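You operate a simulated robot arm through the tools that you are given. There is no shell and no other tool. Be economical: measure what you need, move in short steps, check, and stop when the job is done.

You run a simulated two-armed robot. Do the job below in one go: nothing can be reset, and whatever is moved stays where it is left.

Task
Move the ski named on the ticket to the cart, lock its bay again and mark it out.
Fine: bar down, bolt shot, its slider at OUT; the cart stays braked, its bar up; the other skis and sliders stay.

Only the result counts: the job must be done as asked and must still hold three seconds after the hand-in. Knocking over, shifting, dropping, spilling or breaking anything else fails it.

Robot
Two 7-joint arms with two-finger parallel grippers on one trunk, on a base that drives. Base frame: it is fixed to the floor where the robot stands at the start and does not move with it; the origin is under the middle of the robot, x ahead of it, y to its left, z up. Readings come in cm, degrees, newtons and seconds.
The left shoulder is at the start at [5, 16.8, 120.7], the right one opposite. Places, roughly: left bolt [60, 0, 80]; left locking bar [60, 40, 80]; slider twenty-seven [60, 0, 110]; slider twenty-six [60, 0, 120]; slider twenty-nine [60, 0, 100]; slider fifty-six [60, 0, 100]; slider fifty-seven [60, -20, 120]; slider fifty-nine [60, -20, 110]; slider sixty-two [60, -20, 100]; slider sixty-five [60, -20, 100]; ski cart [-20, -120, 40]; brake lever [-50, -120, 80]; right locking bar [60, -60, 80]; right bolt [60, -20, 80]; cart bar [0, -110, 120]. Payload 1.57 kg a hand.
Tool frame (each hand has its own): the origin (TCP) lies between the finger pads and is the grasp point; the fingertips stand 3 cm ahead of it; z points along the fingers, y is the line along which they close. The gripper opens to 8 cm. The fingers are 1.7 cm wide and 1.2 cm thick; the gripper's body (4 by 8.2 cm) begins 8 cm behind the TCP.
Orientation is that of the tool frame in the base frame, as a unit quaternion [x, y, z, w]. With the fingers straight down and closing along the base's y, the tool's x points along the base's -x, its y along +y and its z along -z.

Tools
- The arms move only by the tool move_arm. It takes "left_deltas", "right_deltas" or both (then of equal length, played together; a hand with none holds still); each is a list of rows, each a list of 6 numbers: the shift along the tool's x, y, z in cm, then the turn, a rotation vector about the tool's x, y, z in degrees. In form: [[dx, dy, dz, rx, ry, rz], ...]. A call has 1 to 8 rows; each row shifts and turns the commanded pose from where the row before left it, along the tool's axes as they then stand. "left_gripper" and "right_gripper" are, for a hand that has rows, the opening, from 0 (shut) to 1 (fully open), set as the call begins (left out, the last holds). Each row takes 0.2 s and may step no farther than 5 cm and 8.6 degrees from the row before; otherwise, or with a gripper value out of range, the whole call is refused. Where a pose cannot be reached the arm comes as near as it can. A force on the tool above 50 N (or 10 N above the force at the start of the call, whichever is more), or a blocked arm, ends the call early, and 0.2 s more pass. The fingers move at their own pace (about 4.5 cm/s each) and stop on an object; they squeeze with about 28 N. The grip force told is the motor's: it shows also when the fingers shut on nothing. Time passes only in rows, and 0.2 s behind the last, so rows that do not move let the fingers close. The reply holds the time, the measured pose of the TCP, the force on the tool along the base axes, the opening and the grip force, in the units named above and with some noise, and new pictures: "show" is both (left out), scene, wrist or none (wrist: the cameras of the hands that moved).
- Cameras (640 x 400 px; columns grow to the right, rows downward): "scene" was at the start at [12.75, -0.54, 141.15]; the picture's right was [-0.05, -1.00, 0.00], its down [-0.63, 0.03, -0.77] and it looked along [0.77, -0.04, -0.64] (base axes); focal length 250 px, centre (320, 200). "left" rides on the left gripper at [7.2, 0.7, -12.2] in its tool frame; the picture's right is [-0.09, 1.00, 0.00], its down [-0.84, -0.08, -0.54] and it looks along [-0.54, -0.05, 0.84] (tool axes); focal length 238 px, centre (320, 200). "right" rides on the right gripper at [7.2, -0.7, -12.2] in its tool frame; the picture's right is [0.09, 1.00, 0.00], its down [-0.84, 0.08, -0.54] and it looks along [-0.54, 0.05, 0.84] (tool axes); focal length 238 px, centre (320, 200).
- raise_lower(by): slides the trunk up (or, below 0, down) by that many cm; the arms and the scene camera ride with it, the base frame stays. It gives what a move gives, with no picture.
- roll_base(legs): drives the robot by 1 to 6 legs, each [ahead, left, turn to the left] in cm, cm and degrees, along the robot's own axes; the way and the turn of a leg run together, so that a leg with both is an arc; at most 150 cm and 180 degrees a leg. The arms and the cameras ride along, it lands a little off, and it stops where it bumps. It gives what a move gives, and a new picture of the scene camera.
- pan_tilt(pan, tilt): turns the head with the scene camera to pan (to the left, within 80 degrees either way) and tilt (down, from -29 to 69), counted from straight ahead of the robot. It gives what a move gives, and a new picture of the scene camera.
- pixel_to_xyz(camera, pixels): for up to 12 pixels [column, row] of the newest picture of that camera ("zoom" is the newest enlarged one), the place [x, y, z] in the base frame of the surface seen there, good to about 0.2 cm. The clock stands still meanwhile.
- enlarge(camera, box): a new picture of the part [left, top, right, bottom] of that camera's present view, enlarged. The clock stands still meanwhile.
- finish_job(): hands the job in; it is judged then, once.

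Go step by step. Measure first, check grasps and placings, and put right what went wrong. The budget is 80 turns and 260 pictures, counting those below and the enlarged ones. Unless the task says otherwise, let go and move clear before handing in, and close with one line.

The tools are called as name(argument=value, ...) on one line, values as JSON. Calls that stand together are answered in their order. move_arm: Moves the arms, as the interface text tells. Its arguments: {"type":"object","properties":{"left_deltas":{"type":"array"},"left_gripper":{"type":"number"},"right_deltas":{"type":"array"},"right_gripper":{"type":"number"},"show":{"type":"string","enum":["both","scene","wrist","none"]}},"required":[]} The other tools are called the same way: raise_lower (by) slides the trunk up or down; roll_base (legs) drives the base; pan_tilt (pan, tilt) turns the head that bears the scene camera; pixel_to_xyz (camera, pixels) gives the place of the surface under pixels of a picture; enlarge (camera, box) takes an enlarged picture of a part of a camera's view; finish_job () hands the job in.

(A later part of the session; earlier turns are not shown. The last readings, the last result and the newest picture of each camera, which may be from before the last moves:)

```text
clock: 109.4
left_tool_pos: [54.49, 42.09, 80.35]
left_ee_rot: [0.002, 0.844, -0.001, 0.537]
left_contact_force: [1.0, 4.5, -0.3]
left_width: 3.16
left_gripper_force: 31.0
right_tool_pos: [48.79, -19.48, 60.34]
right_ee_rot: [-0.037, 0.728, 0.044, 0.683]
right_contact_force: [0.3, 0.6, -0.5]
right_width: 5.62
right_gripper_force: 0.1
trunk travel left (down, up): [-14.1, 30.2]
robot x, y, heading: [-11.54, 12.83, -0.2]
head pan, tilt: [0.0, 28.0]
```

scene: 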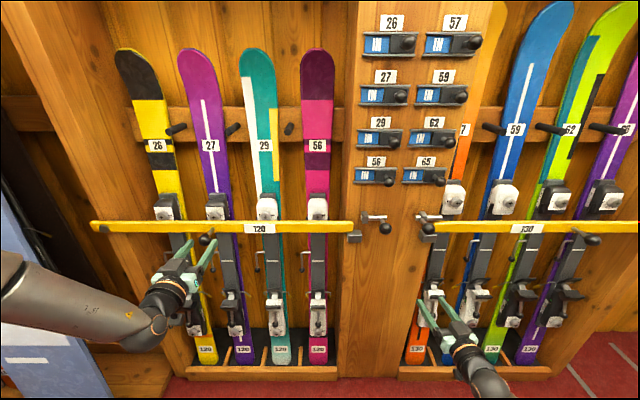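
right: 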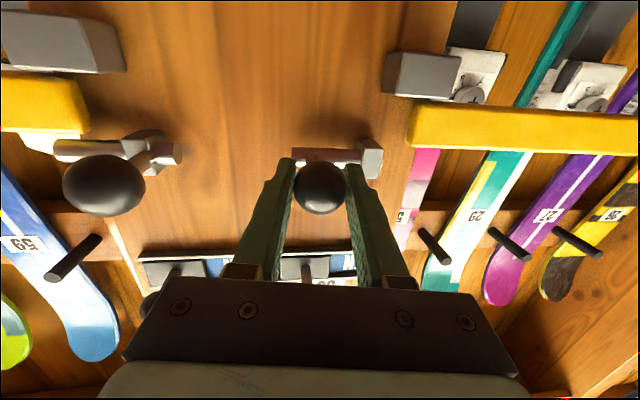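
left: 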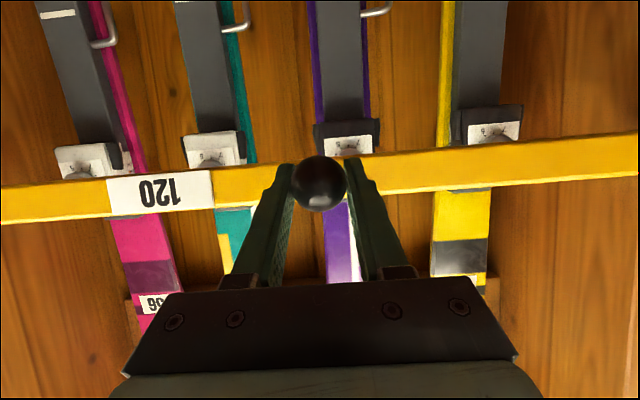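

The knob is held. I'll swing the bar up along its arc (pivot y=72, z=80.3, radius 30), starting with the first 32°.

move_arm(left_deltas=[[-3.78, 0.29, -1.78, 0, 0, 0], [-3.7, 0.87, -1.74, 0, 0, 0], [-3.56, 1.43, -1.67, 0, 0, 0], [-3.35, 1.97, -1.57, 0, 0, 0], [0, 0, 0, 0, 0, 0]], show="scene")

```text
clock: 110.6
left_tool_pos: [54.51, 47.0, 96.78]
left_ee_rot: [0.002, 0.844, -0.001, 0.537]
left_contact_force: [0.8, 0.1, 0.1]
left_width: 0.01
left_gripper_force: 21.2
right_tool_pos: [48.78, -19.47, 60.15]
right_ee_rot: [-0.036, 0.729, 0.044, 0.682]
right_contact_force: [0.5, -0.4, -1.1]
right_width: 5.59
right_gripper_force: 0.0
trunk travel left (down, up): [-14.1, 30.2]
robot x, y, heading: [-11.89, 12.75, -0.4]
head pan, tilt: [0.0, 28.0]
```

scene: 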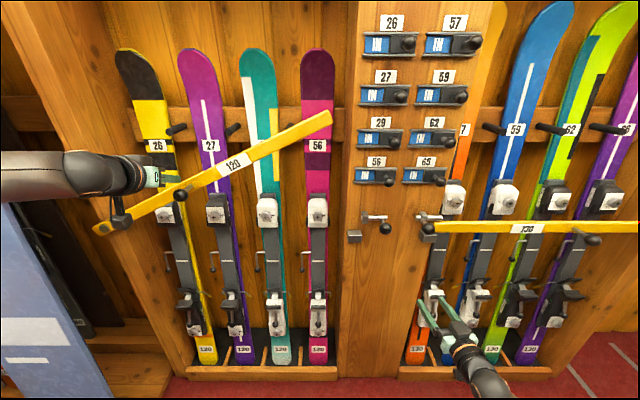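

The knob slipped out of the fingers, but the bar is standing at about 30°. I'll check whether it holds there.

move_arm(left_deltas=[[0, 0, -4, 0, 0, 0], [0, 0, -4, 0, 0, 0], [0, 0, 0, 0, 0, 0]], left_gripper=0.6, show="both")

pixel_to_xyz(camera="scene", pixels=[[180, 195], [238, 165], [325, 122], [105, 228]])

```text
clock: 111.4
left_tool_pos: [47.22, 46.81, 99.97]
left_ee_rot: [0.004, 0.845, -0.002, 0.535]
left_contact_force: [0.8, 0.9, 0.3]
left_width: 4.79
left_gripper_force: 0.0
right_tool_pos: [48.68, -19.57, 60.2]
right_ee_rot: [-0.037, 0.729, 0.045, 0.682]
right_contact_force: [-0.2, -0.7, 0.0]
right_width: 5.57
right_gripper_force: 0.0
trunk travel left (down, up): [-14.1, 30.2]
robot x, y, heading: [-11.71, 13.06, -0.5]
head pan, tilt: [0.0, 28.0]
```

scene: 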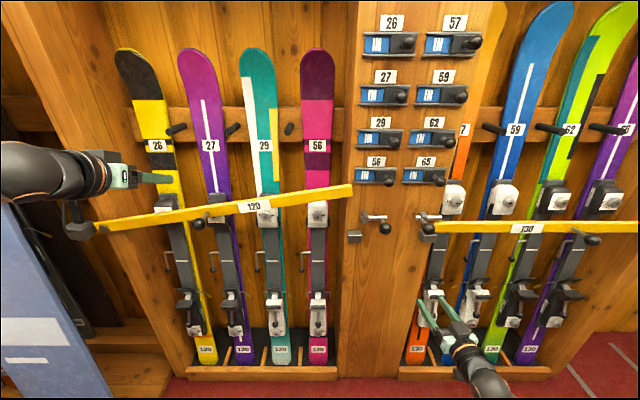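
left: 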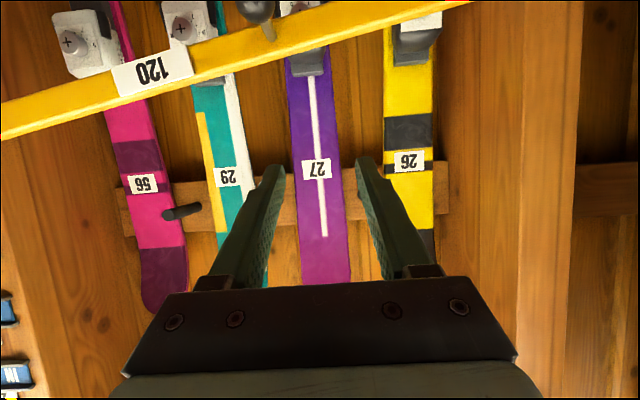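

```text
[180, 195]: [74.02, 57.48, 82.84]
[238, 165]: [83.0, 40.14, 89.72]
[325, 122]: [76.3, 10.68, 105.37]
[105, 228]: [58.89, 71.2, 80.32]
```

The bar sinks back slowly when let go, so I must carry it all the way up. I'll push it from below with shut fingers at a 24 cm radius, first shifting the base left 6 cm and going under the bar.

roll_base(legs=[[0, 6, 0]])

move_arm(left_deltas=[[4.13, -0.96, 1.94, 0, 0, 0], [4.13, -0.96, 1.94, 0, 0, 0], [4.13, -0.96, 1.94, 0, 0, 0], [4.13, -0.96, 1.94, 0, 0, 0], [4.13, -0.96, 1.94, 0, 0, 0], [0, 0, 0, 0, 0, 0]], left_gripper=0, show="both")

```text
clock: 112.3
left_tool_pos: [47.22, 52.57, 99.77]
left_ee_rot: [0.002, 0.844, -0.001, 0.536]
left_contact_force: [-0.7, 0.7, 0.7]
left_width: 4.78
left_gripper_force: 0.1
right_tool_pos: [48.73, -13.61, 60.15]
right_ee_rot: [-0.038, 0.729, 0.045, 0.682]
right_contact_force: [-0.2, 0.5, -0.1]
right_width: 5.58
right_gripper_force: 0.3
trunk travel left (down, up): [-14.1, 30.2]
robot x, y, heading: [-11.46, 18.65, -0.1]
head pan, tilt: [0.0, 28.0]
```

scene: 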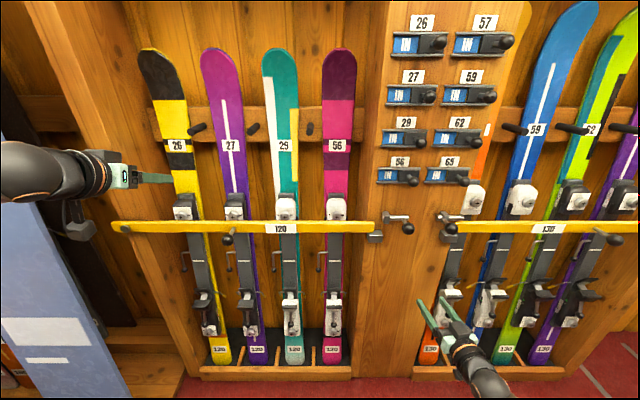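

```text
clock: 113.7
left_tool_pos: [47.17, 47.85, 77.17]
left_ee_rot: [0.003, 0.844, -0.002, 0.536]
left_contact_force: [0.9, 0.5, -0.6]
left_width: 0.0
left_gripper_force: 20.8
right_tool_pos: [48.98, -13.74, 60.34]
right_ee_rot: [-0.038, 0.729, 0.045, 0.682]
right_contact_force: [0.4, 1.2, 0.7]
right_width: 5.61
right_gripper_force: 0.1
trunk travel left (down, up): [-14.1, 30.2]
robot x, y, heading: [-11.85, 18.66, -0.4]
head pan, tilt: [0.0, 28.0]
```

scene: 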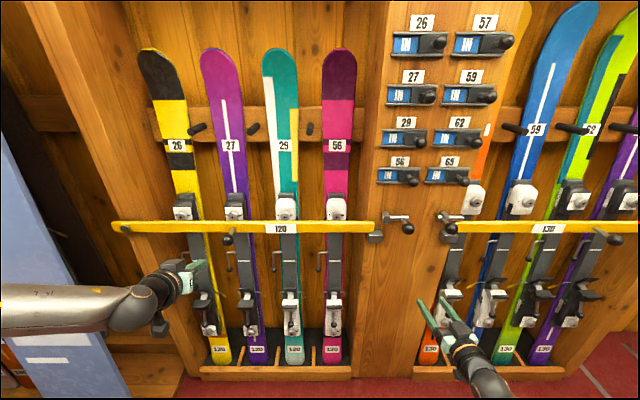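
left: 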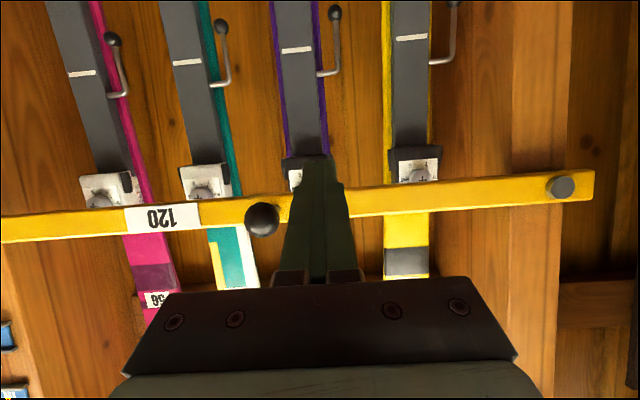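

The shut fingers are under the bar at y=47.9, left of the knob. I'll slide them forward 9.8 cm beneath the bar.

move_arm(left_deltas=[[-1.4, 0, 2.96, 0, 0, 0], [-1.4, 0, 2.96, 0, 0, 0], [-1.4, 0, 2.96, 0, 0, 0], [0, 0, 0, 0, 0, 0]], show="both")

```text
clock: 114.7
left_tool_pos: [56.16, 48.14, 78.1]
left_ee_rot: [0.003, 0.844, -0.002, 0.536]
left_contact_force: [0.4, 0.3, -0.5]
left_width: 0.01
left_gripper_force: 21.6
left hand out of reach, approached as far as the arm can: row 3
right_tool_pos: [48.81, -13.67, 60.23]
right_ee_rot: [-0.037, 0.729, 0.045, 0.682]
right_contact_force: [-0.1, 0.1, 0.4]
right_width: 5.62
right_gripper_force: 0.0
trunk travel left (down, up): [-14.1, 30.2]
robot x, y, heading: [-11.8, 18.58, -0.3]
head pan, tilt: [0.0, 28.0]
```

scene: 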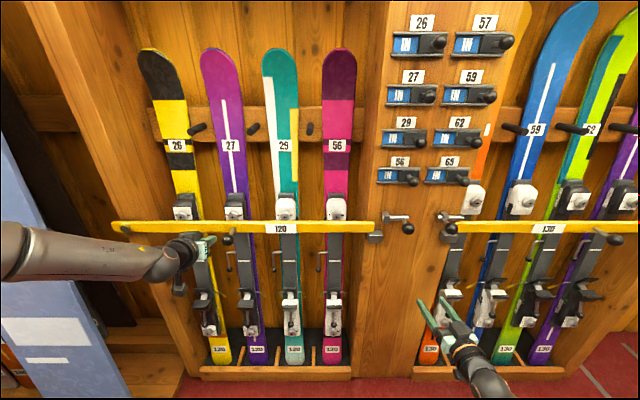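
left: 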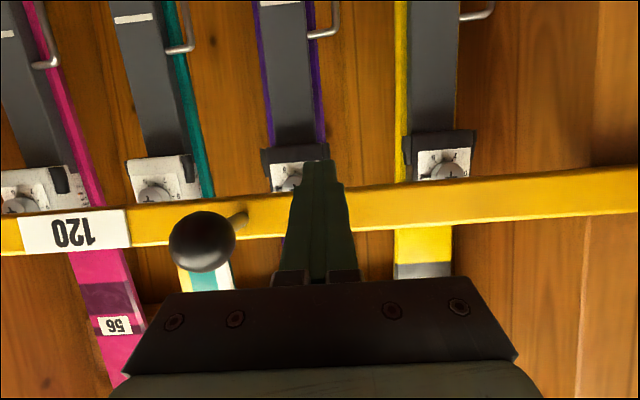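

The tips end at x≈58.9, just short of the bar's front at 59.1. I'll lower the trunk 1.2 cm and drive ahead 2.7 cm to get beneath it.

raise_lower(by=-1.2)

roll_base(legs=[[2.7, 0, 0]])

move_arm(left_deltas=[[-1.27, -0.1, -0.6, 0, 0, 0], [-3.89, -0.2, -1.83, 0, 0, 0], [-3.87, 0.58, -1.82, 0, 0, 0]], show="both")

```text
clock: 115.3
left_tool_pos: [56.12, 48.32, 76.99]
left_ee_rot: [0.004, 0.844, -0.003, 0.536]
left_contact_force: [-0.3, -0.6, -0.1]
left_width: 0.0
left_gripper_force: 21.3
right_tool_pos: [48.77, -13.57, 58.98]
right_ee_rot: [-0.036, 0.729, 0.044, 0.682]
right_contact_force: [-0.4, 0.2, 0.0]
right_width: 5.61
right_gripper_force: 0.0
trunk travel left (down, up): [-12.9, 31.4]
robot x, y, heading: [-11.88, 18.83, -0.1]
head pan, tilt: [0.0, 28.0]
```

```text
clock: 116.2
left_tool_pos: [58.81, 48.28, 76.91]
left_ee_rot: [0.004, 0.844, -0.003, 0.537]
left_contact_force: [0.3, 0.6, -1.0]
left_width: 0.0
left_gripper_force: 21.0
right_tool_pos: [51.5, -13.7, 59.06]
right_ee_rot: [-0.037, 0.729, 0.045, 0.682]
right_contact_force: [0.4, 0.6, 0.2]
right_width: 5.58
right_gripper_force: 0.0
trunk travel left (down, up): [-12.9, 31.4]
robot x, y, heading: [-9.19, 18.7, -0.3]
head pan, tilt: [0.0, 28.0]
```

scene: 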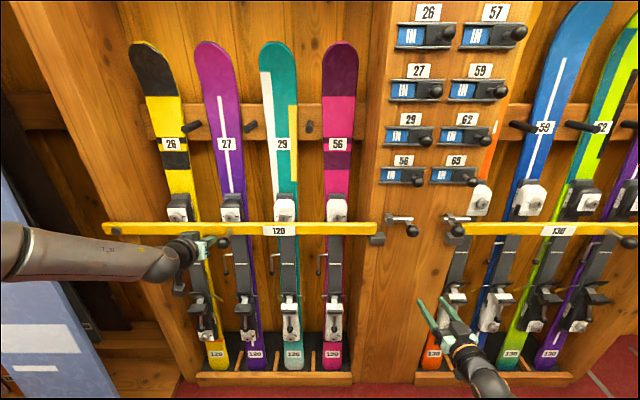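

```text
clock: 117.0
left_tool_pos: [58.72, 49.28, 86.75]
left_ee_rot: [0.001, 0.845, -0.001, 0.535]
left_contact_force: [-16.9, 6.5, -8.9]
left_width: 0.01
left_gripper_force: 21.1
right_tool_pos: [51.58, -13.64, 59.25]
right_ee_rot: [-0.038, 0.728, 0.044, 0.683]
right_contact_force: [0.4, 0.6, -0.3]
right_width: 5.64
right_gripper_force: 0.1
trunk travel left (down, up): [-12.9, 31.4]
robot x, y, heading: [-9.23, 18.55, -0.3]
head pan, tilt: [0.0, 28.0]
```

scene: 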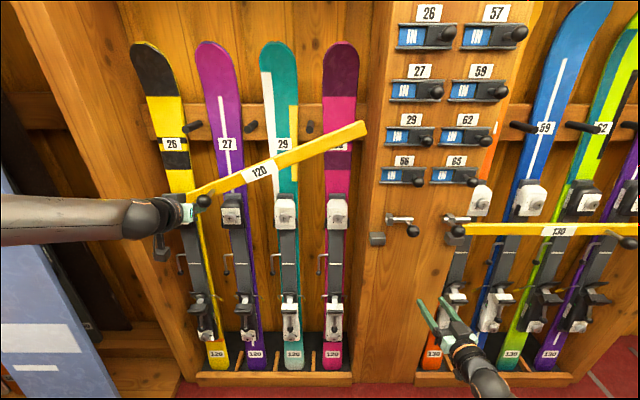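
left: 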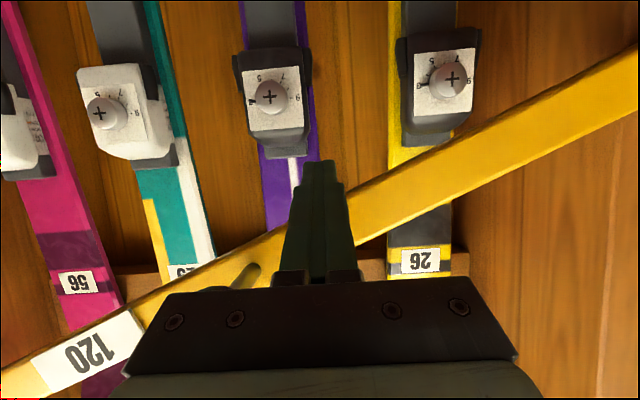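

The bar is rising with the fingers beneath it. I'll continue along the arc.

move_arm(left_deltas=[[-3.71, 1.0, -1.74, 0, 0, 0], [-3.45, 2.03, -1.62, 0, 0, 0], [-3.06, 2.68, -1.44, 0, 0, 0], [-2.57, 3.23, -1.21, 0, 0, 0], [-2.02, 3.69, -0.95, 0, 0, 0]], show="scene")

```text
clock: 117.4
left_tool_pos: [58.07, 49.89, 89.78]
left_ee_rot: [0.002, 0.854, -0.01, 0.521]
left_contact_force: [-3.9, -2.3, -0.7]
left_width: 0.02
left_gripper_force: 21.5
right_tool_pos: [51.48, -13.66, 59.07]
right_ee_rot: [-0.037, 0.729, 0.045, 0.682]
right_contact_force: [-0.1, -0.6, 0.7]
right_width: 5.62
right_gripper_force: 0.1
trunk travel left (down, up): [-12.9, 31.4]
robot x, y, heading: [-9.26, 18.6, -0.1]
head pan, tilt: [0.0, 28.0]
stopped in row 2 (left hand): the force on the tool passed its limit (the readings are from after the stop); the commanded pose is now the measured one
```

scene: 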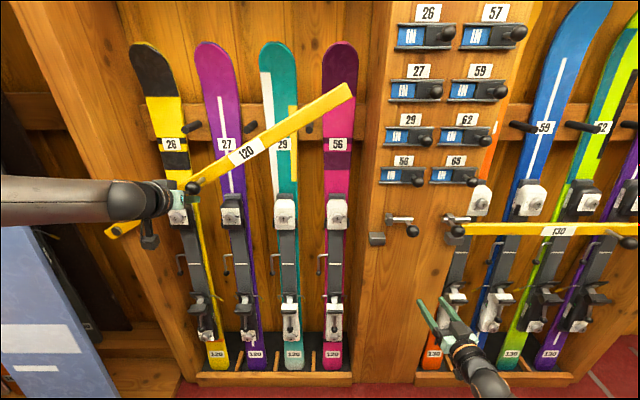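

The push was too fast for the damped bar. I'll go on in slower, smaller steps.

move_arm(left_deltas=[[-1.77, 0.17, -0.63, 0, 0, 0], [-1.38, 0.78, -0.55, 0, 0, 0], [-1.35, 0.9, -0.63, 0, 0, 0], [-1.59, 1.28, -0.75, 0, 0, 0], [-1.47, 1.4, -0.69, 0, 0, 0], [-1.35, 1.55, -0.63, 0, 0, 0], [-1.22, 1.68, -0.57, 0, 0, 0]], show="scene")

```text
clock: 118.5
left_tool_pos: [58.23, 53.1, 94.82]
left_ee_rot: [-0.002, 0.86, -0.015, 0.509]
left_contact_force: [-8.1, 0.1, -6.8]
left_width: 0.0
left_gripper_force: 21.1
right_tool_pos: [51.59, -13.54, 59.04]
right_ee_rot: [-0.039, 0.729, 0.046, 0.682]
right_contact_force: [0.2, -0.4, 0.8]
right_width: 5.61
right_gripper_force: 0.0
trunk travel left (down, up): [-12.9, 31.4]
robot x, y, heading: [-8.94, 18.43, -0.3]
head pan, tilt: [0.0, 28.0]
stopped in row 5 (left hand): the force on the tool passed its limit (the readings are from after the stop); the commanded pose is now the measured one
```

scene: 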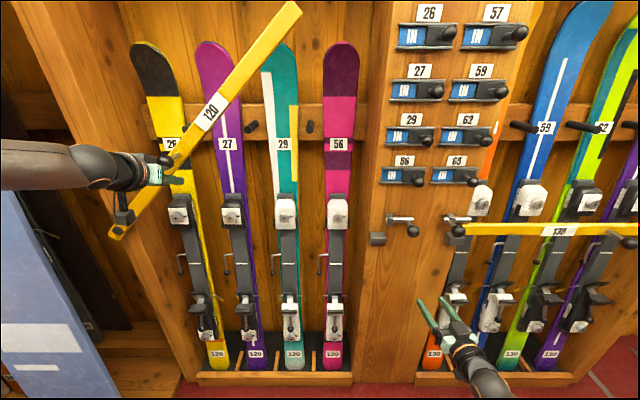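

The bar stands at about 45°, but the gripper body is meeting the knob. I'll slide the fingers down the bar to a 16 cm radius, away from the knob, and keep pushing.

move_arm(left_deltas=[[2.0, 2.6, 1.05, 0, 0, 0], [1.6, 2.8, 1.0, 0, 0, 0], [-1.0, 0.9, -0.5, 0, 0, 0], [-0.9, 1.05, -0.5, 0, 0, 0], [-0.9, 1.05, -0.5, 0, 0, 0], [-0.7, 1.25, -0.38, 0, 0, 0], [-0.7, 1.25, -0.38, 0, 0, 0]], show="scene")

```text
clock: 120.1
left_tool_pos: [58.52, 63.78, 95.58]
left_ee_rot: [-0.002, 0.859, -0.014, 0.511]
left_contact_force: [-5.6, -8.4, 3.4]
left_width: 0.0
left_gripper_force: 21.8
right_tool_pos: [51.62, -13.4, 59.16]
right_ee_rot: [-0.038, 0.728, 0.046, 0.683]
right_contact_force: [-0.3, 0.7, 0.7]
right_width: 5.61
right_gripper_force: 0.1
trunk travel left (down, up): [-12.9, 31.4]
robot x, y, heading: [-9.04, 18.45, -0.2]
head pan, tilt: [0.0, 28.0]
```

scene: 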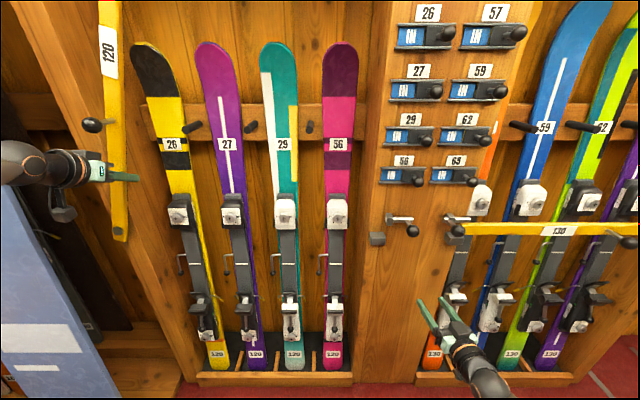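

The bar is almost vertical. I'll push a little farther left to bring it to its stop.

move_arm(left_deltas=[[-0.5, 1.3, -0.25, 0, 0, 0], [-0.4, 1.3, -0.2, 0, 0, 0], [-0.2, 1.3, -0.1, 0, 0, 0], [0, 1.3, 0, 0, 0, 0], [0, 0, 0, 0, 0, 0]], show="both")

```text
clock: 121.3
left_tool_pos: [58.71, 68.22, 96.78]
left_ee_rot: [0.004, 0.859, -0.017, 0.511]
left_contact_force: [-17.3, -27.7, 2.1]
left_width: 0.02
left_gripper_force: 21.2
right_tool_pos: [51.43, -13.67, 59.1]
right_ee_rot: [-0.036, 0.728, 0.046, 0.683]
right_contact_force: [0.5, 0.3, 0.5]
right_width: 5.61
right_gripper_force: 0.0
trunk travel left (down, up): [-12.9, 31.4]
robot x, y, heading: [-8.89, 18.72, -0.3]
head pan, tilt: [0.0, 28.0]
```

scene: 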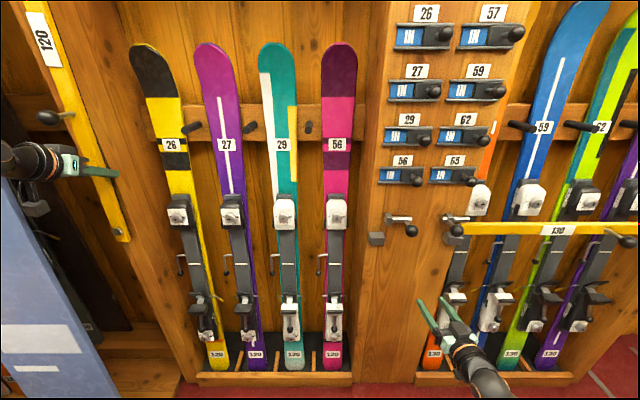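
left: 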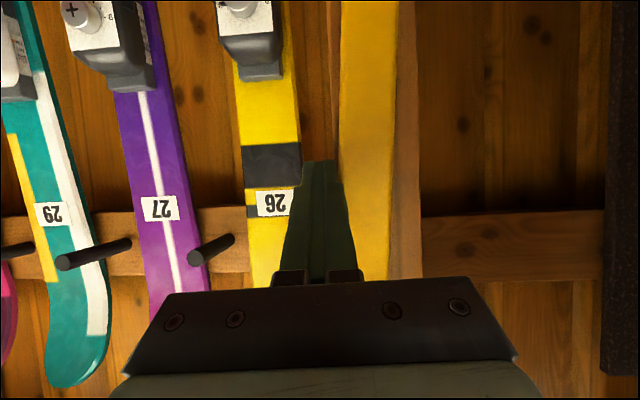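

The push meets 28 N, so the bar is at its stop just past upright. I'll move the hand off and check that the bar stays.

move_arm(left_deltas=[[0, -3, 0, 0, 0, 0], [0, -3, -3, 0, 0, 0], [0, -2, -5, 0, 0, 0], [0, 0, -4, 0, 0, 0], [0, 0, 0, 0, 0, 0]], show="scene")

```text
refused: row 3 steps farther than a row can; nothing moved
```

move_arm(left_deltas=[[0, -3, 0, 0, 0, 0], [0, -3, -3, 0, 0, 0], [0, -2, -4, 0, 0, 0], [0, 0, -4, 0, 0, 0], [0, 0, 0, 0, 0, 0]], show="scene")

```text
clock: 122.5
left_tool_pos: [48.99, 61.4, 102.07]
left_ee_rot: [-0.001, 0.859, -0.016, 0.511]
left_contact_force: [0.2, 0.1, -0.2]
left_width: 0.02
left_gripper_force: 21.6
right_tool_pos: [51.52, -13.62, 59.08]
right_ee_rot: [-0.037, 0.728, 0.045, 0.683]
right_contact_force: [0.9, -0.5, 0.7]
right_width: 5.62
right_gripper_force: 0.0
trunk travel left (down, up): [-12.9, 31.4]
robot x, y, heading: [-9.12, 18.65, -0.3]
head pan, tilt: [0.0, 28.0]
```

scene: 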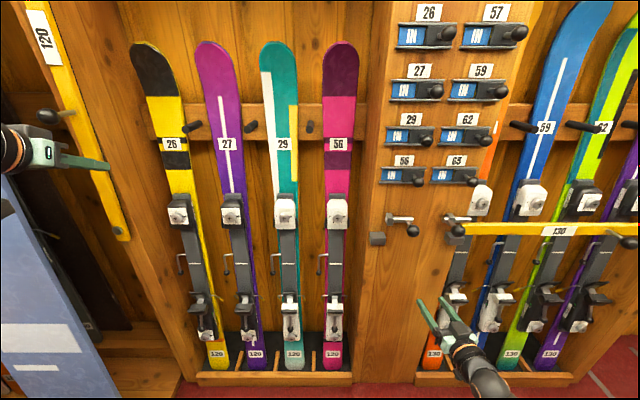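

The bar stays up by itself. Now I'll measure ski 27 around its toe piece for the grasp.

enlarge(camera="scene", box=[190, 180, 286, 240])

pixel_to_xyz(camera="scene", pixels=[[231, 200], [231, 212], [231, 222], [236, 232], [240, 260], [222, 215], [241, 215], [229, 237], [248, 237], [232, 160], [255, 352], [241, 237]])

```text
6.67 times, centred on (238, 210) of scene
```

zoom: 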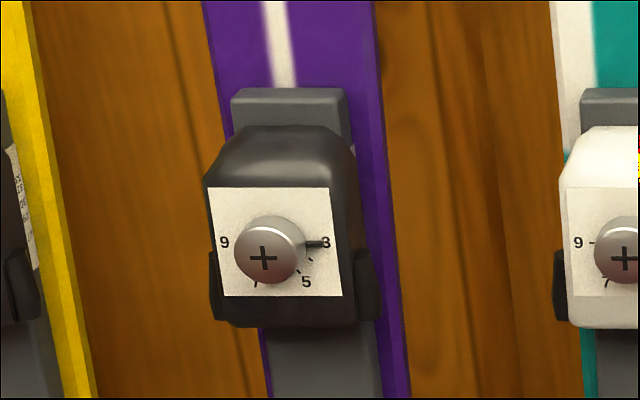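

```text
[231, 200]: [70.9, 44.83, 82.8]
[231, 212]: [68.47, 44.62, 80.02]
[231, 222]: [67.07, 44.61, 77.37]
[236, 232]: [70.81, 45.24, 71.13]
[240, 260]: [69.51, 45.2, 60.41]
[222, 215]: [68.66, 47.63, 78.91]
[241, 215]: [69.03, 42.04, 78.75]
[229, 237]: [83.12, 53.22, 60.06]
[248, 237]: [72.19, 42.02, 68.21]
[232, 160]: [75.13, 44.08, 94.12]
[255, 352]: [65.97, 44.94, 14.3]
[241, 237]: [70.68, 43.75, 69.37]
```

The toe piece ends at z≈74, and the ski's waist is centred at y≈44.8. I'll lower the trunk and bring the open left hand in front of it at z=69.

raise_lower(by=-12.8)

move_arm(left_deltas=[[0, 0, 0, 0, -6.5, 0], [0, 0, 0, 0, -6.5, 0], [3.1, -2.77, 1.38, 0, 0, 0], [3.1, -2.77, 1.38, 0, 0, 0], [3.1, -2.77, 1.38, 0, 0, 0], [3.1, -2.77, 1.38, 0, 0, 0], [3.1, -2.77, 1.38, 0, 0, 0], [3.1, -2.77, 1.38, 0, 0, 0]], left_gripper=1, show="wrist")

```text
clock: 124.1
left_tool_pos: [48.95, 61.47, 89.29]
left_ee_rot: [-0.002, 0.859, -0.015, 0.512]
left_contact_force: [-0.6, 0.0, 0.5]
left_width: 0.0
left_gripper_force: 21.3
right_tool_pos: [51.55, -13.61, 46.27]
right_ee_rot: [-0.038, 0.729, 0.046, 0.682]
right_contact_force: [-0.4, -0.9, -0.3]
right_width: 5.6
right_gripper_force: 0.0
trunk travel left (down, up): [-0.1, 44.2]
robot x, y, heading: [-9.0, 18.83, -0.3]
head pan, tilt: [0.0, 28.0]
```

```text
clock: 125.9
left_tool_pos: [51.74, 44.18, 69.7]
left_ee_rot: [-0.004, 0.795, -0.015, 0.607]
left_contact_force: [0.0, -0.3, -0.3]
left_width: 8.01
left_gripper_force: 0.2
right_tool_pos: [51.6, -13.58, 46.09]
right_ee_rot: [-0.038, 0.729, 0.046, 0.682]
right_contact_force: [-0.2, 0.6, 0.0]
right_width: 5.63
right_gripper_force: 0.1
trunk travel left (down, up): [-0.1, 44.2]
robot x, y, heading: [-8.84, 18.81, -0.2]
head pan, tilt: [0.0, 28.0]
```

left: 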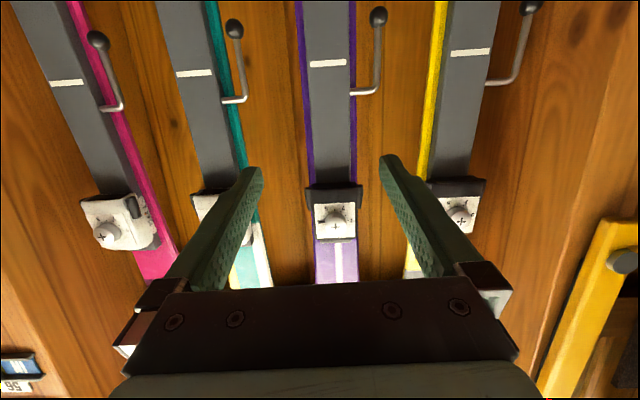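

Ski 27 is centred between the fingers near column 330. The right hand must be drawn back before the base drives forward, so I'll retract it while reaching with the left.

move_arm(right_deltas=[[0, 0, -4, 0, 8, 0], [0, 0, -4, 0, 8, 0], [0, 0, -4, 0, 8, 0], [0, 0, -4, 0, 8, 0], [0, 0, 0, 0, 0, 0]], left_deltas=[[-0.8, 0.4, 3.0, 0, 0, 0], [-0.6, 0.2, 3.0, 0, 0, 0], [-0.8, 0, 3.0, 0, 0, 0], [0, 0, 0, 0, 0, 0], [0, 0, 0, 0, 0, 0]], show="none")

```text
clock: 127.1
left_tool_pos: [60.41, 44.89, 69.92]
left_ee_rot: [-0.003, 0.796, -0.016, 0.605]
left_contact_force: [0.2, -0.3, -0.7]
left_width: 8.0
left_gripper_force: 0.1
left hand out of reach, approached as far as the arm can: row 3
right_tool_pos: [36.25, -15.42, 50.44]
right_ee_rot: [-0.049, 0.889, 0.034, 0.454]
right_contact_force: [-0.2, -0.4, 0.7]
right_width: 5.59
right_gripper_force: 0.1
trunk travel left (down, up): [-0.1, 44.2]
robot x, y, heading: [-9.01, 18.82, -0.4]
head pan, tilt: [0.0, 28.0]
```

The left hand is at (60.4, 44.9, 69.9) and the right is well back. I'll drive 8 cm ahead and check that the fingers straddle the ski.

roll_base(legs=[[8, 0, 0]])

move_arm(left_deltas=[[0, 0, 0, 0, 0, 0]], show="wrist")

enlarge(camera="scene", box=[140, 160, 300, 260])

```text
clock: 128.1
left_tool_pos: [68.43, 44.9, 69.95]
left_ee_rot: [-0.004, 0.796, -0.015, 0.605]
left_contact_force: [-0.7, -0.5, 0.0]
left_width: 8.0
left_gripper_force: 0.0
right_tool_pos: [44.36, -15.33, 50.35]
right_ee_rot: [-0.048, 0.888, 0.033, 0.456]
right_contact_force: [-0.3, 0.2, -0.7]
right_width: 5.59
right_gripper_force: 0.1
trunk travel left (down, up): [-0.1, 44.2]
robot x, y, heading: [-0.88, 18.75, -0.1]
head pan, tilt: [0.0, 28.0]
```

scene: 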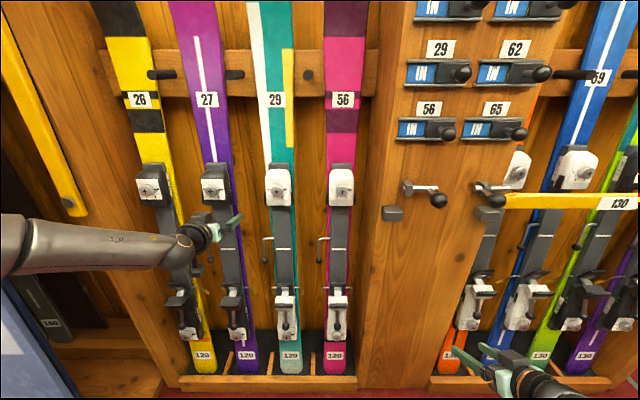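

```text
clock: 128.5
left_tool_pos: [68.41, 44.82, 69.91]
left_ee_rot: [-0.003, 0.795, -0.015, 0.606]
left_contact_force: [-0.1, 0.1, 0.1]
left_width: 7.99
left_gripper_force: 0.0
right_tool_pos: [44.29, -15.5, 50.48]
right_ee_rot: [-0.049, 0.888, 0.032, 0.456]
right_contact_force: [0.1, 0.0, -1.1]
right_width: 5.62
right_gripper_force: 0.0
trunk travel left (down, up): [-0.1, 44.2]
robot x, y, heading: [-0.9, 18.77, -0.2]
head pan, tilt: [0.0, 28.0]
```

left: 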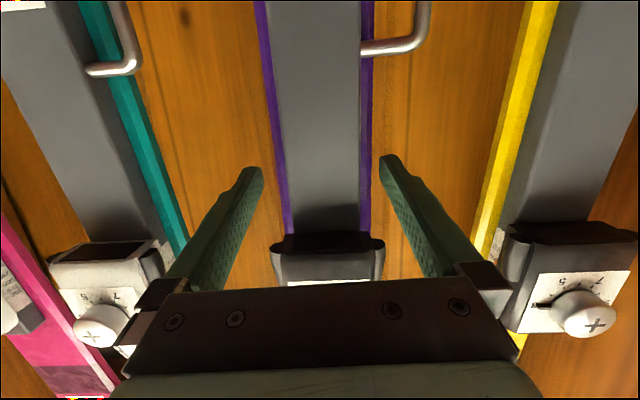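

```text
4.00 times, centred on (220, 210) of scene
```

zoom: 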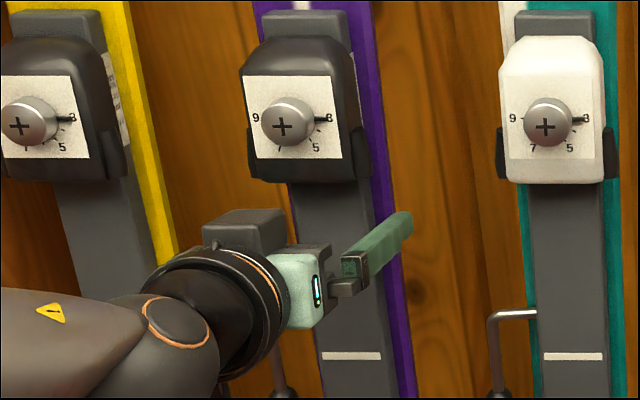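

The fingers straddle ski 27 evenly at columns 262 and 380. I'll drive 4 cm further and close the grip.

roll_base(legs=[[4.2, 0, 0]])

move_arm(left_deltas=[[0, 0, 0, 0, 0, 0], [0, 0, 0, 0, 0, 0], [0, 0, 0, 0, 0, 0]], left_gripper=0, show="wrist")

```text
clock: 129.4
left_tool_pos: [72.63, 44.88, 69.87]
left_ee_rot: [-0.003, 0.795, -0.015, 0.606]
left_contact_force: [0.3, -0.7, -0.5]
left_width: 8.01
left_gripper_force: 0.1
right_tool_pos: [48.76, -15.45, 50.47]
right_ee_rot: [-0.049, 0.888, 0.033, 0.456]
right_contact_force: [0.2, 0.3, -0.4]
right_width: 5.62
right_gripper_force: 0.1
trunk travel left (down, up): [-0.1, 44.2]
robot x, y, heading: [3.21, 18.75, -0.1]
head pan, tilt: [0.0, 28.0]
```

scene: 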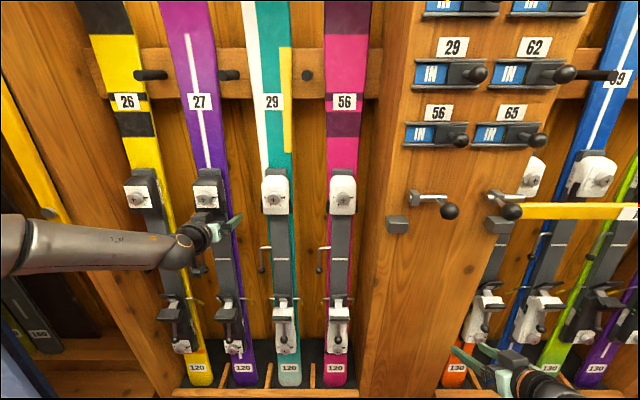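

```text
clock: 130.2
left_tool_pos: [72.57, 44.83, 69.92]
left_ee_rot: [-0.004, 0.796, -0.014, 0.605]
left_contact_force: [-0.9, 1.7, -0.6]
left_width: 7.49
left_gripper_force: 28.3
right_tool_pos: [48.7, -15.36, 50.43]
right_ee_rot: [-0.049, 0.888, 0.033, 0.455]
right_contact_force: [0.2, -0.9, -1.0]
right_width: 5.59
right_gripper_force: 0.0
trunk travel left (down, up): [-0.1, 44.2]
robot x, y, heading: [2.96, 18.49, 0.1]
head pan, tilt: [0.0, 28.0]
```

left: 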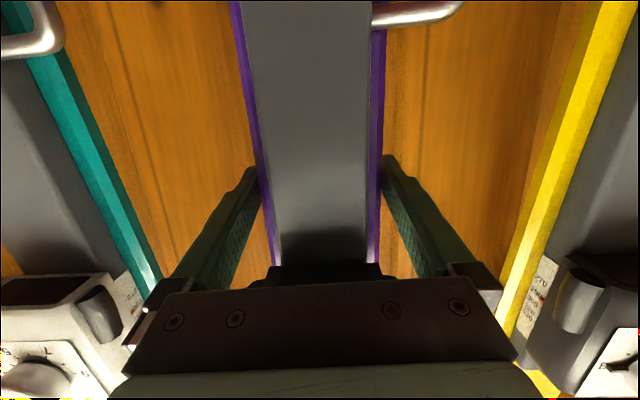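

The ski is gripped at 7.5 cm with 28 N. I'll lift it 7 cm with the trunk and check.

raise_lower(by=7)

enlarge(camera="scene", box=[80, 40, 400, 400])

```text
clock: 131.3
left_tool_pos: [72.61, 44.82, 76.68]
left_ee_rot: [-0.004, 0.796, -0.015, 0.605]
left_contact_force: [-0.2, -0.1, -12.0]
left_width: 7.5
left_gripper_force: 27.8
right_tool_pos: [48.68, -15.34, 57.35]
right_ee_rot: [-0.049, 0.889, 0.033, 0.455]
right_contact_force: [-0.4, 0.4, 0.0]
right_width: 5.62
right_gripper_force: 0.0
trunk travel left (down, up): [-7.1, 37.2]
robot x, y, heading: [3.27, 18.91, -0.2]
head pan, tilt: [0.0, 28.0]
```

```text
1.11 times, centred on (240, 220) of scene
```

zoom: 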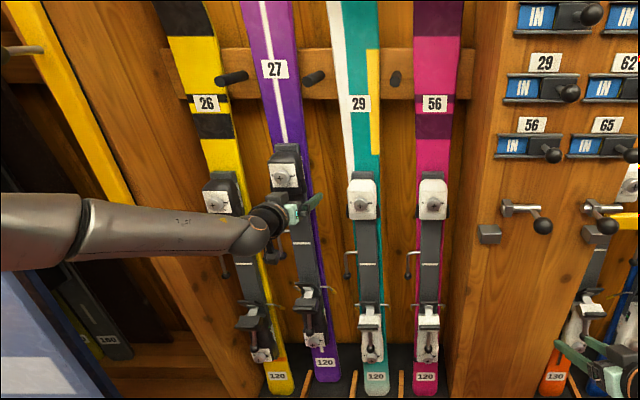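

The ski hangs freely (12 N) clear of the tray. I'll back straight out 45 cm and look.

roll_base(legs=[[-45, 0, 0]])

```text
clock: 134.0
left_tool_pos: [28.02, 44.98, 76.74]
left_ee_rot: [-0.004, 0.797, -0.015, 0.604]
left_contact_force: [0.8, -0.1, -12.3]
left_width: 7.49
left_gripper_force: 27.9
right_tool_pos: [4.03, -15.18, 57.53]
right_ee_rot: [-0.05, 0.889, 0.034, 0.454]
right_contact_force: [-0.5, -0.1, 0.0]
right_width: 5.59
right_gripper_force: 0.1
trunk travel left (down, up): [-7.1, 37.2]
robot x, y, heading: [-41.65, 19.05, -0.2]
head pan, tilt: [0.0, 28.0]
```

scene: 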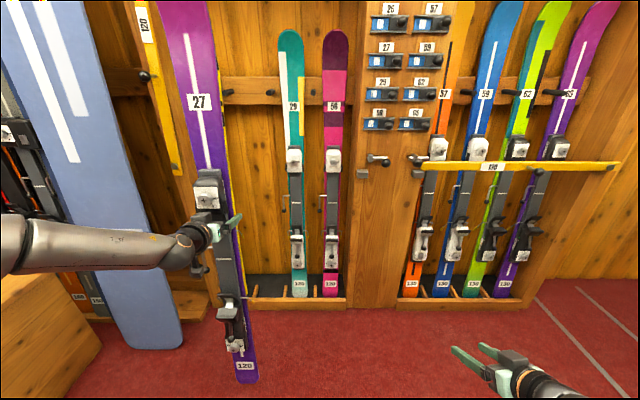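

The ski is out. I'll turn right 90° to face the cart.

roll_base(legs=[[0, 0, -89.8]])

enlarge(camera="scene", box=[170, 60, 490, 260])

enlarge(camera="scene", box=[170, 200, 490, 400])

```text
clock: 138.2
left_tool_pos: [-13.26, -49.86, 76.67]
left_ee_rot: [0.552, 0.574, -0.432, 0.423]
left_contact_force: [-0.1, -0.4, -12.1]
left_width: 7.51
left_gripper_force: 28.2
right_tool_pos: [-74.24, -27.64, 57.36]
right_ee_rot: [0.585, 0.671, -0.293, 0.348]
right_contact_force: [1.2, 1.2, 0.1]
right_width: 5.61
right_gripper_force: 0.1
trunk travel left (down, up): [-7.1, 37.2]
robot x, y, heading: [-41.48, 18.8, -88.6]
head pan, tilt: [0.0, 28.0]
```

scene: 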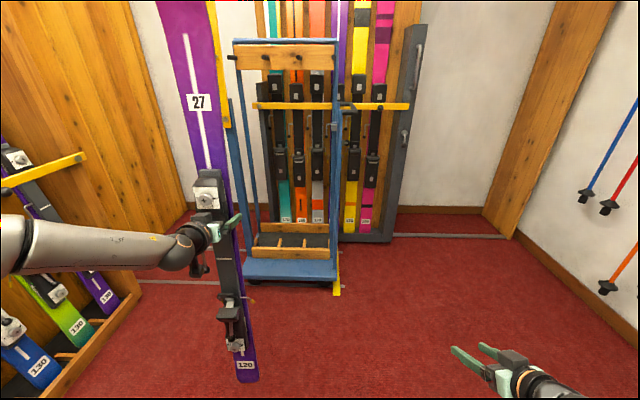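

```text
2.00 times, centred on (330, 160) of scene
```

zoom: 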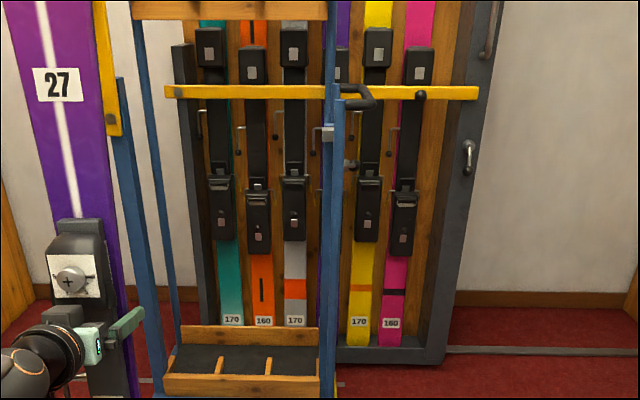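

```text
2.00 times, centred on (330, 300) of scene
```

zoom: 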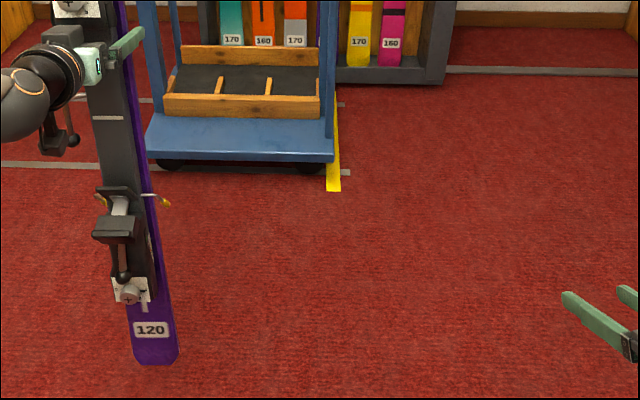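

Now I'll measure the cart: tray, dividers, beam, pegs, posts and the ski's tail.

pixel_to_xyz(camera="zoom", pixels=[[165, 95], [320, 105], [240, 105], [240, 70], [215, 85], [268, 88], [165, 105], [180, 52], [318, 55], [240, 55], [155, 330], [135, 365]])

pixel_to_xyz(camera="scene", pixels=[[237, 57], [265, 57], [299, 57], [332, 57], [250, 60], [285, 60], [316, 60], [285, 48], [285, 67], [241, 150], [330, 150], [226, 120]])

pixel_to_xyz(camera="scene", pixels=[[290, 240], [275, 247], [306, 247], [255, 242], [291, 250], [290, 270], [245, 262], [247, 380], [198, 102], [189, 10], [230, 170], [335, 120]])

enlarge(camera="scene", box=[220, 20, 348, 100])

```text
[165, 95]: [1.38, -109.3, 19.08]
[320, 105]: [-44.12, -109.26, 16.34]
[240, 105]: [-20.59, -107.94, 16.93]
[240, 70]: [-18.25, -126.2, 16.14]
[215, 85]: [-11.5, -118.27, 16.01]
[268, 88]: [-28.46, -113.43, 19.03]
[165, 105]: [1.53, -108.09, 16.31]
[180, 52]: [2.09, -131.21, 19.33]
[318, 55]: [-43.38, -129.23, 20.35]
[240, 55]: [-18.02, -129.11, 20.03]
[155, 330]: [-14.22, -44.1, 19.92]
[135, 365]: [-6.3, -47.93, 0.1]
```

```text
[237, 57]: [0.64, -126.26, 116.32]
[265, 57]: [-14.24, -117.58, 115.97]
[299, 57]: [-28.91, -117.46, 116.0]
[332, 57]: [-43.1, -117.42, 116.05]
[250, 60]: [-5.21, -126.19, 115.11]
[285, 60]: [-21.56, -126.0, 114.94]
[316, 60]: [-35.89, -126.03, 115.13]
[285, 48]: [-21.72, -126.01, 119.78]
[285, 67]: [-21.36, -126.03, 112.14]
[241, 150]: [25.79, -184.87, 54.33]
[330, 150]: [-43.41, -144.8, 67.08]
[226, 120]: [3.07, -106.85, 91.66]
```

```text
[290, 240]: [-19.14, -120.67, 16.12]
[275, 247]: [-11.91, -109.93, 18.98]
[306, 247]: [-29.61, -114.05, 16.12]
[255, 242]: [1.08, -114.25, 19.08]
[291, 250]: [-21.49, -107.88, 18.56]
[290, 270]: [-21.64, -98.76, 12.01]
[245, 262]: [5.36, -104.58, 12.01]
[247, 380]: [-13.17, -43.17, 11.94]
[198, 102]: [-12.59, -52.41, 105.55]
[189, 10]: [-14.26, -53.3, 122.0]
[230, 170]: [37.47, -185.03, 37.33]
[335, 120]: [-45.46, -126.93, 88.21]
```

```text
5.00 times, centred on (284, 60) of scene
```

zoom: 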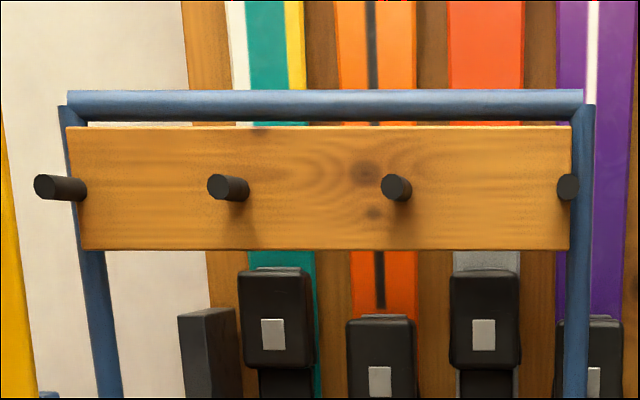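

The cart's middle slot is centred at x≈-21.5; its floor is at z=16, lips at z≈20, beam front at y=-126 and pegs reach y=-117.5. I'll raise the ski 12 cm, square up and line up with the middle slot.

raise_lower(by=12)

roll_base(legs=[[0, -6.5, -1.4], [45, 0, 0]])

enlarge(camera="scene", box=[80, 0, 400, 200])

enlarge(camera="scene", box=[80, 200, 400, 400])

```text
clock: 139.7
left_tool_pos: [-13.25, -49.98, 88.61]
left_ee_rot: [0.553, 0.574, -0.432, 0.423]
left_contact_force: [-0.3, 0.7, -11.2]
left_width: 7.51
left_gripper_force: 27.3
right_tool_pos: [-74.18, -27.62, 69.37]
right_ee_rot: [0.584, 0.672, -0.293, 0.349]
right_contact_force: [0.3, 0.2, 0.4]
right_width: 5.6
right_gripper_force: 0.0
trunk travel left (down, up): [-19.1, 25.2]
robot x, y, heading: [-41.43, 18.69, -88.7]
head pan, tilt: [0.0, 28.0]
```

```text
clock: 143.0
left_tool_pos: [-21.58, -95.68, 88.62]
left_ee_rot: [0.561, 0.566, -0.438, 0.417]
left_contact_force: [0.1, -0.1, -12.2]
left_width: 7.51
left_gripper_force: 28.1
right_tool_pos: [-81.95, -71.69, 69.28]
right_ee_rot: [0.593, 0.663, -0.298, 0.345]
right_contact_force: [0.7, -0.5, 0.9]
right_width: 5.58
right_gripper_force: 0.0
trunk travel left (down, up): [-19.1, 25.2]
robot x, y, heading: [-47.56, -26.27, -90.3]
head pan, tilt: [0.0, 28.0]
```

scene: 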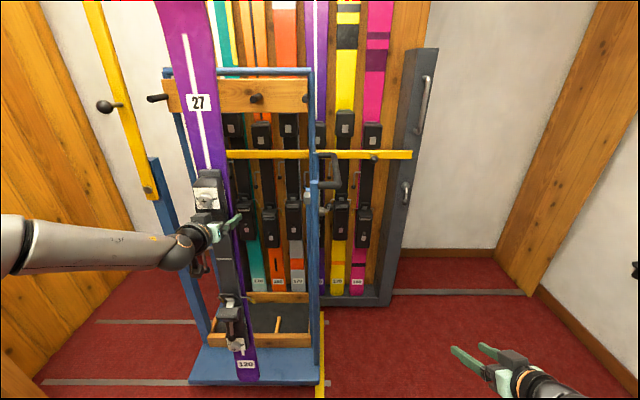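

```text
2.00 times, centred on (240, 100) of scene
```

zoom: 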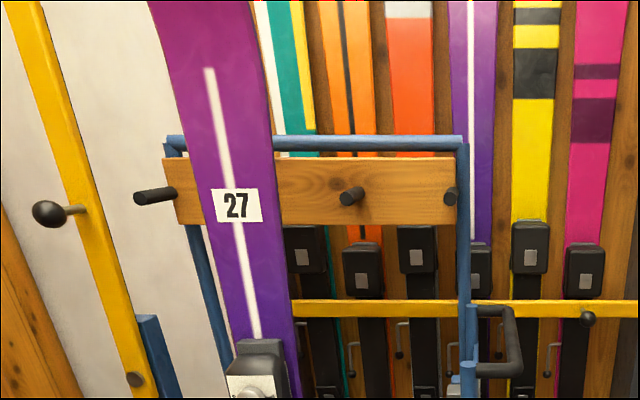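

```text
2.00 times, centred on (240, 300) of scene
```

zoom: 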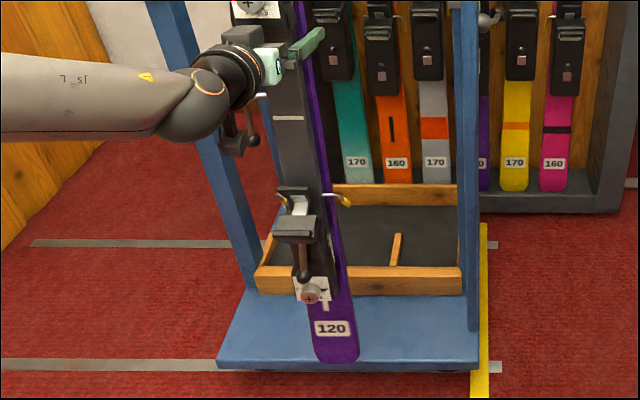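

The ski is at x≈-21.6 just in front of the cart. I'll measure its tail and top before the last advance.

pixel_to_xyz(camera="zoom", pixels=[[335, 357], [332, 329], [320, 308], [395, 250], [345, 300], [327, 300], [320, 362]])

pixel_to_xyz(camera="scene", pixels=[[198, 102], [205, 150], [185, 40], [213, 80], [172, 110], [255, 98], [246, 365]])

```text
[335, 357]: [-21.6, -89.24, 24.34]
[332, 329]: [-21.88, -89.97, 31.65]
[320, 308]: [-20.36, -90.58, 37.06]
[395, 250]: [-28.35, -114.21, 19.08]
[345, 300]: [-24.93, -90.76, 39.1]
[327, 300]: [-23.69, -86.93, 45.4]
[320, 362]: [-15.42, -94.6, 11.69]
```

```text
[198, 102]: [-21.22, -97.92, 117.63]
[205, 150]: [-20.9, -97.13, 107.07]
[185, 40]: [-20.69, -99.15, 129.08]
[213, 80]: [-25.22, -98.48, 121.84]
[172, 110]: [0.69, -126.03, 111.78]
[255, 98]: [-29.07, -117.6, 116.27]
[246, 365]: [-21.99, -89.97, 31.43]
```

The tail's bottom is at z≈23, clear of the lips, and the ski's back needs about 25 cm more to reach the beam. I'll advance 24.7 cm.

roll_base(legs=[[24.7, 0, 0.3]])

enlarge(camera="scene", box=[80, 0, 400, 200])

enlarge(camera="scene", box=[80, 200, 400, 400])

```text
clock: 144.8
left_tool_pos: [-21.63, -120.83, 88.55]
left_ee_rot: [0.56, 0.567, -0.437, 0.417]
left_contact_force: [-0.4, -0.2, -11.1]
left_width: 7.52
left_gripper_force: 28.3
right_tool_pos: [-81.99, -96.95, 69.48]
right_ee_rot: [0.592, 0.665, -0.297, 0.346]
right_contact_force: [0.7, -1.1, 0.3]
right_width: 5.59
right_gripper_force: 0.1
trunk travel left (down, up): [-19.1, 25.2]
robot x, y, heading: [-48.14, -51.18, -90.0]
head pan, tilt: [0.0, 28.0]
```

scene: 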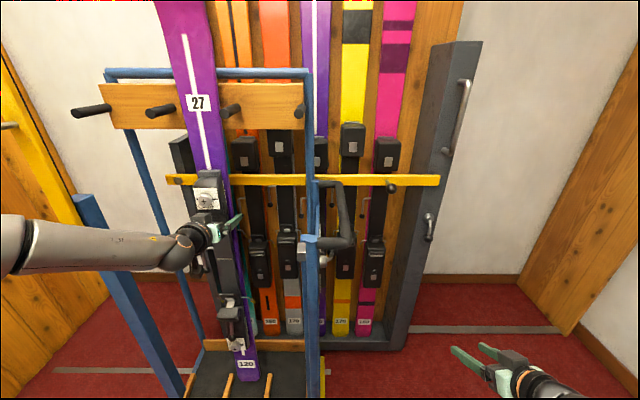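

```text
2.00 times, centred on (240, 100) of scene
```

zoom: 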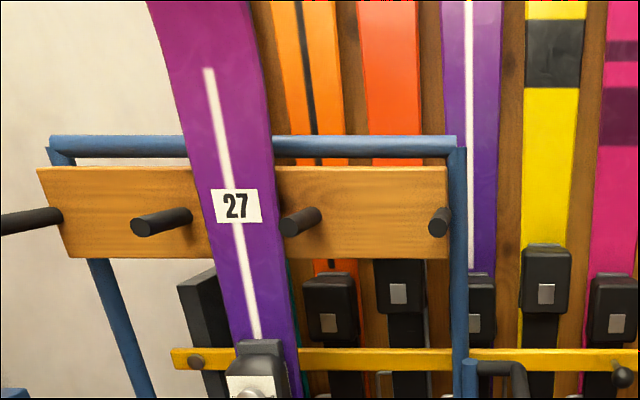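

```text
2.00 times, centred on (240, 300) of scene
```

zoom: 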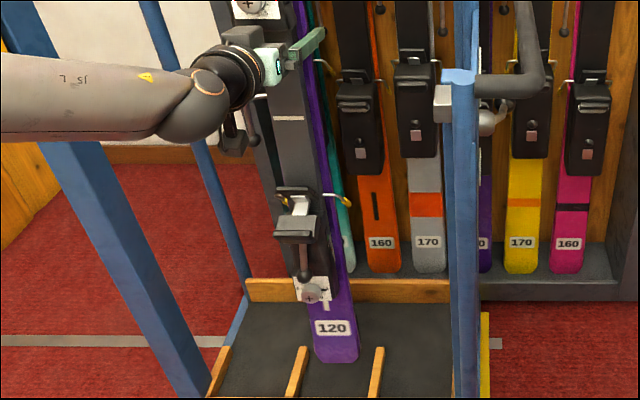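

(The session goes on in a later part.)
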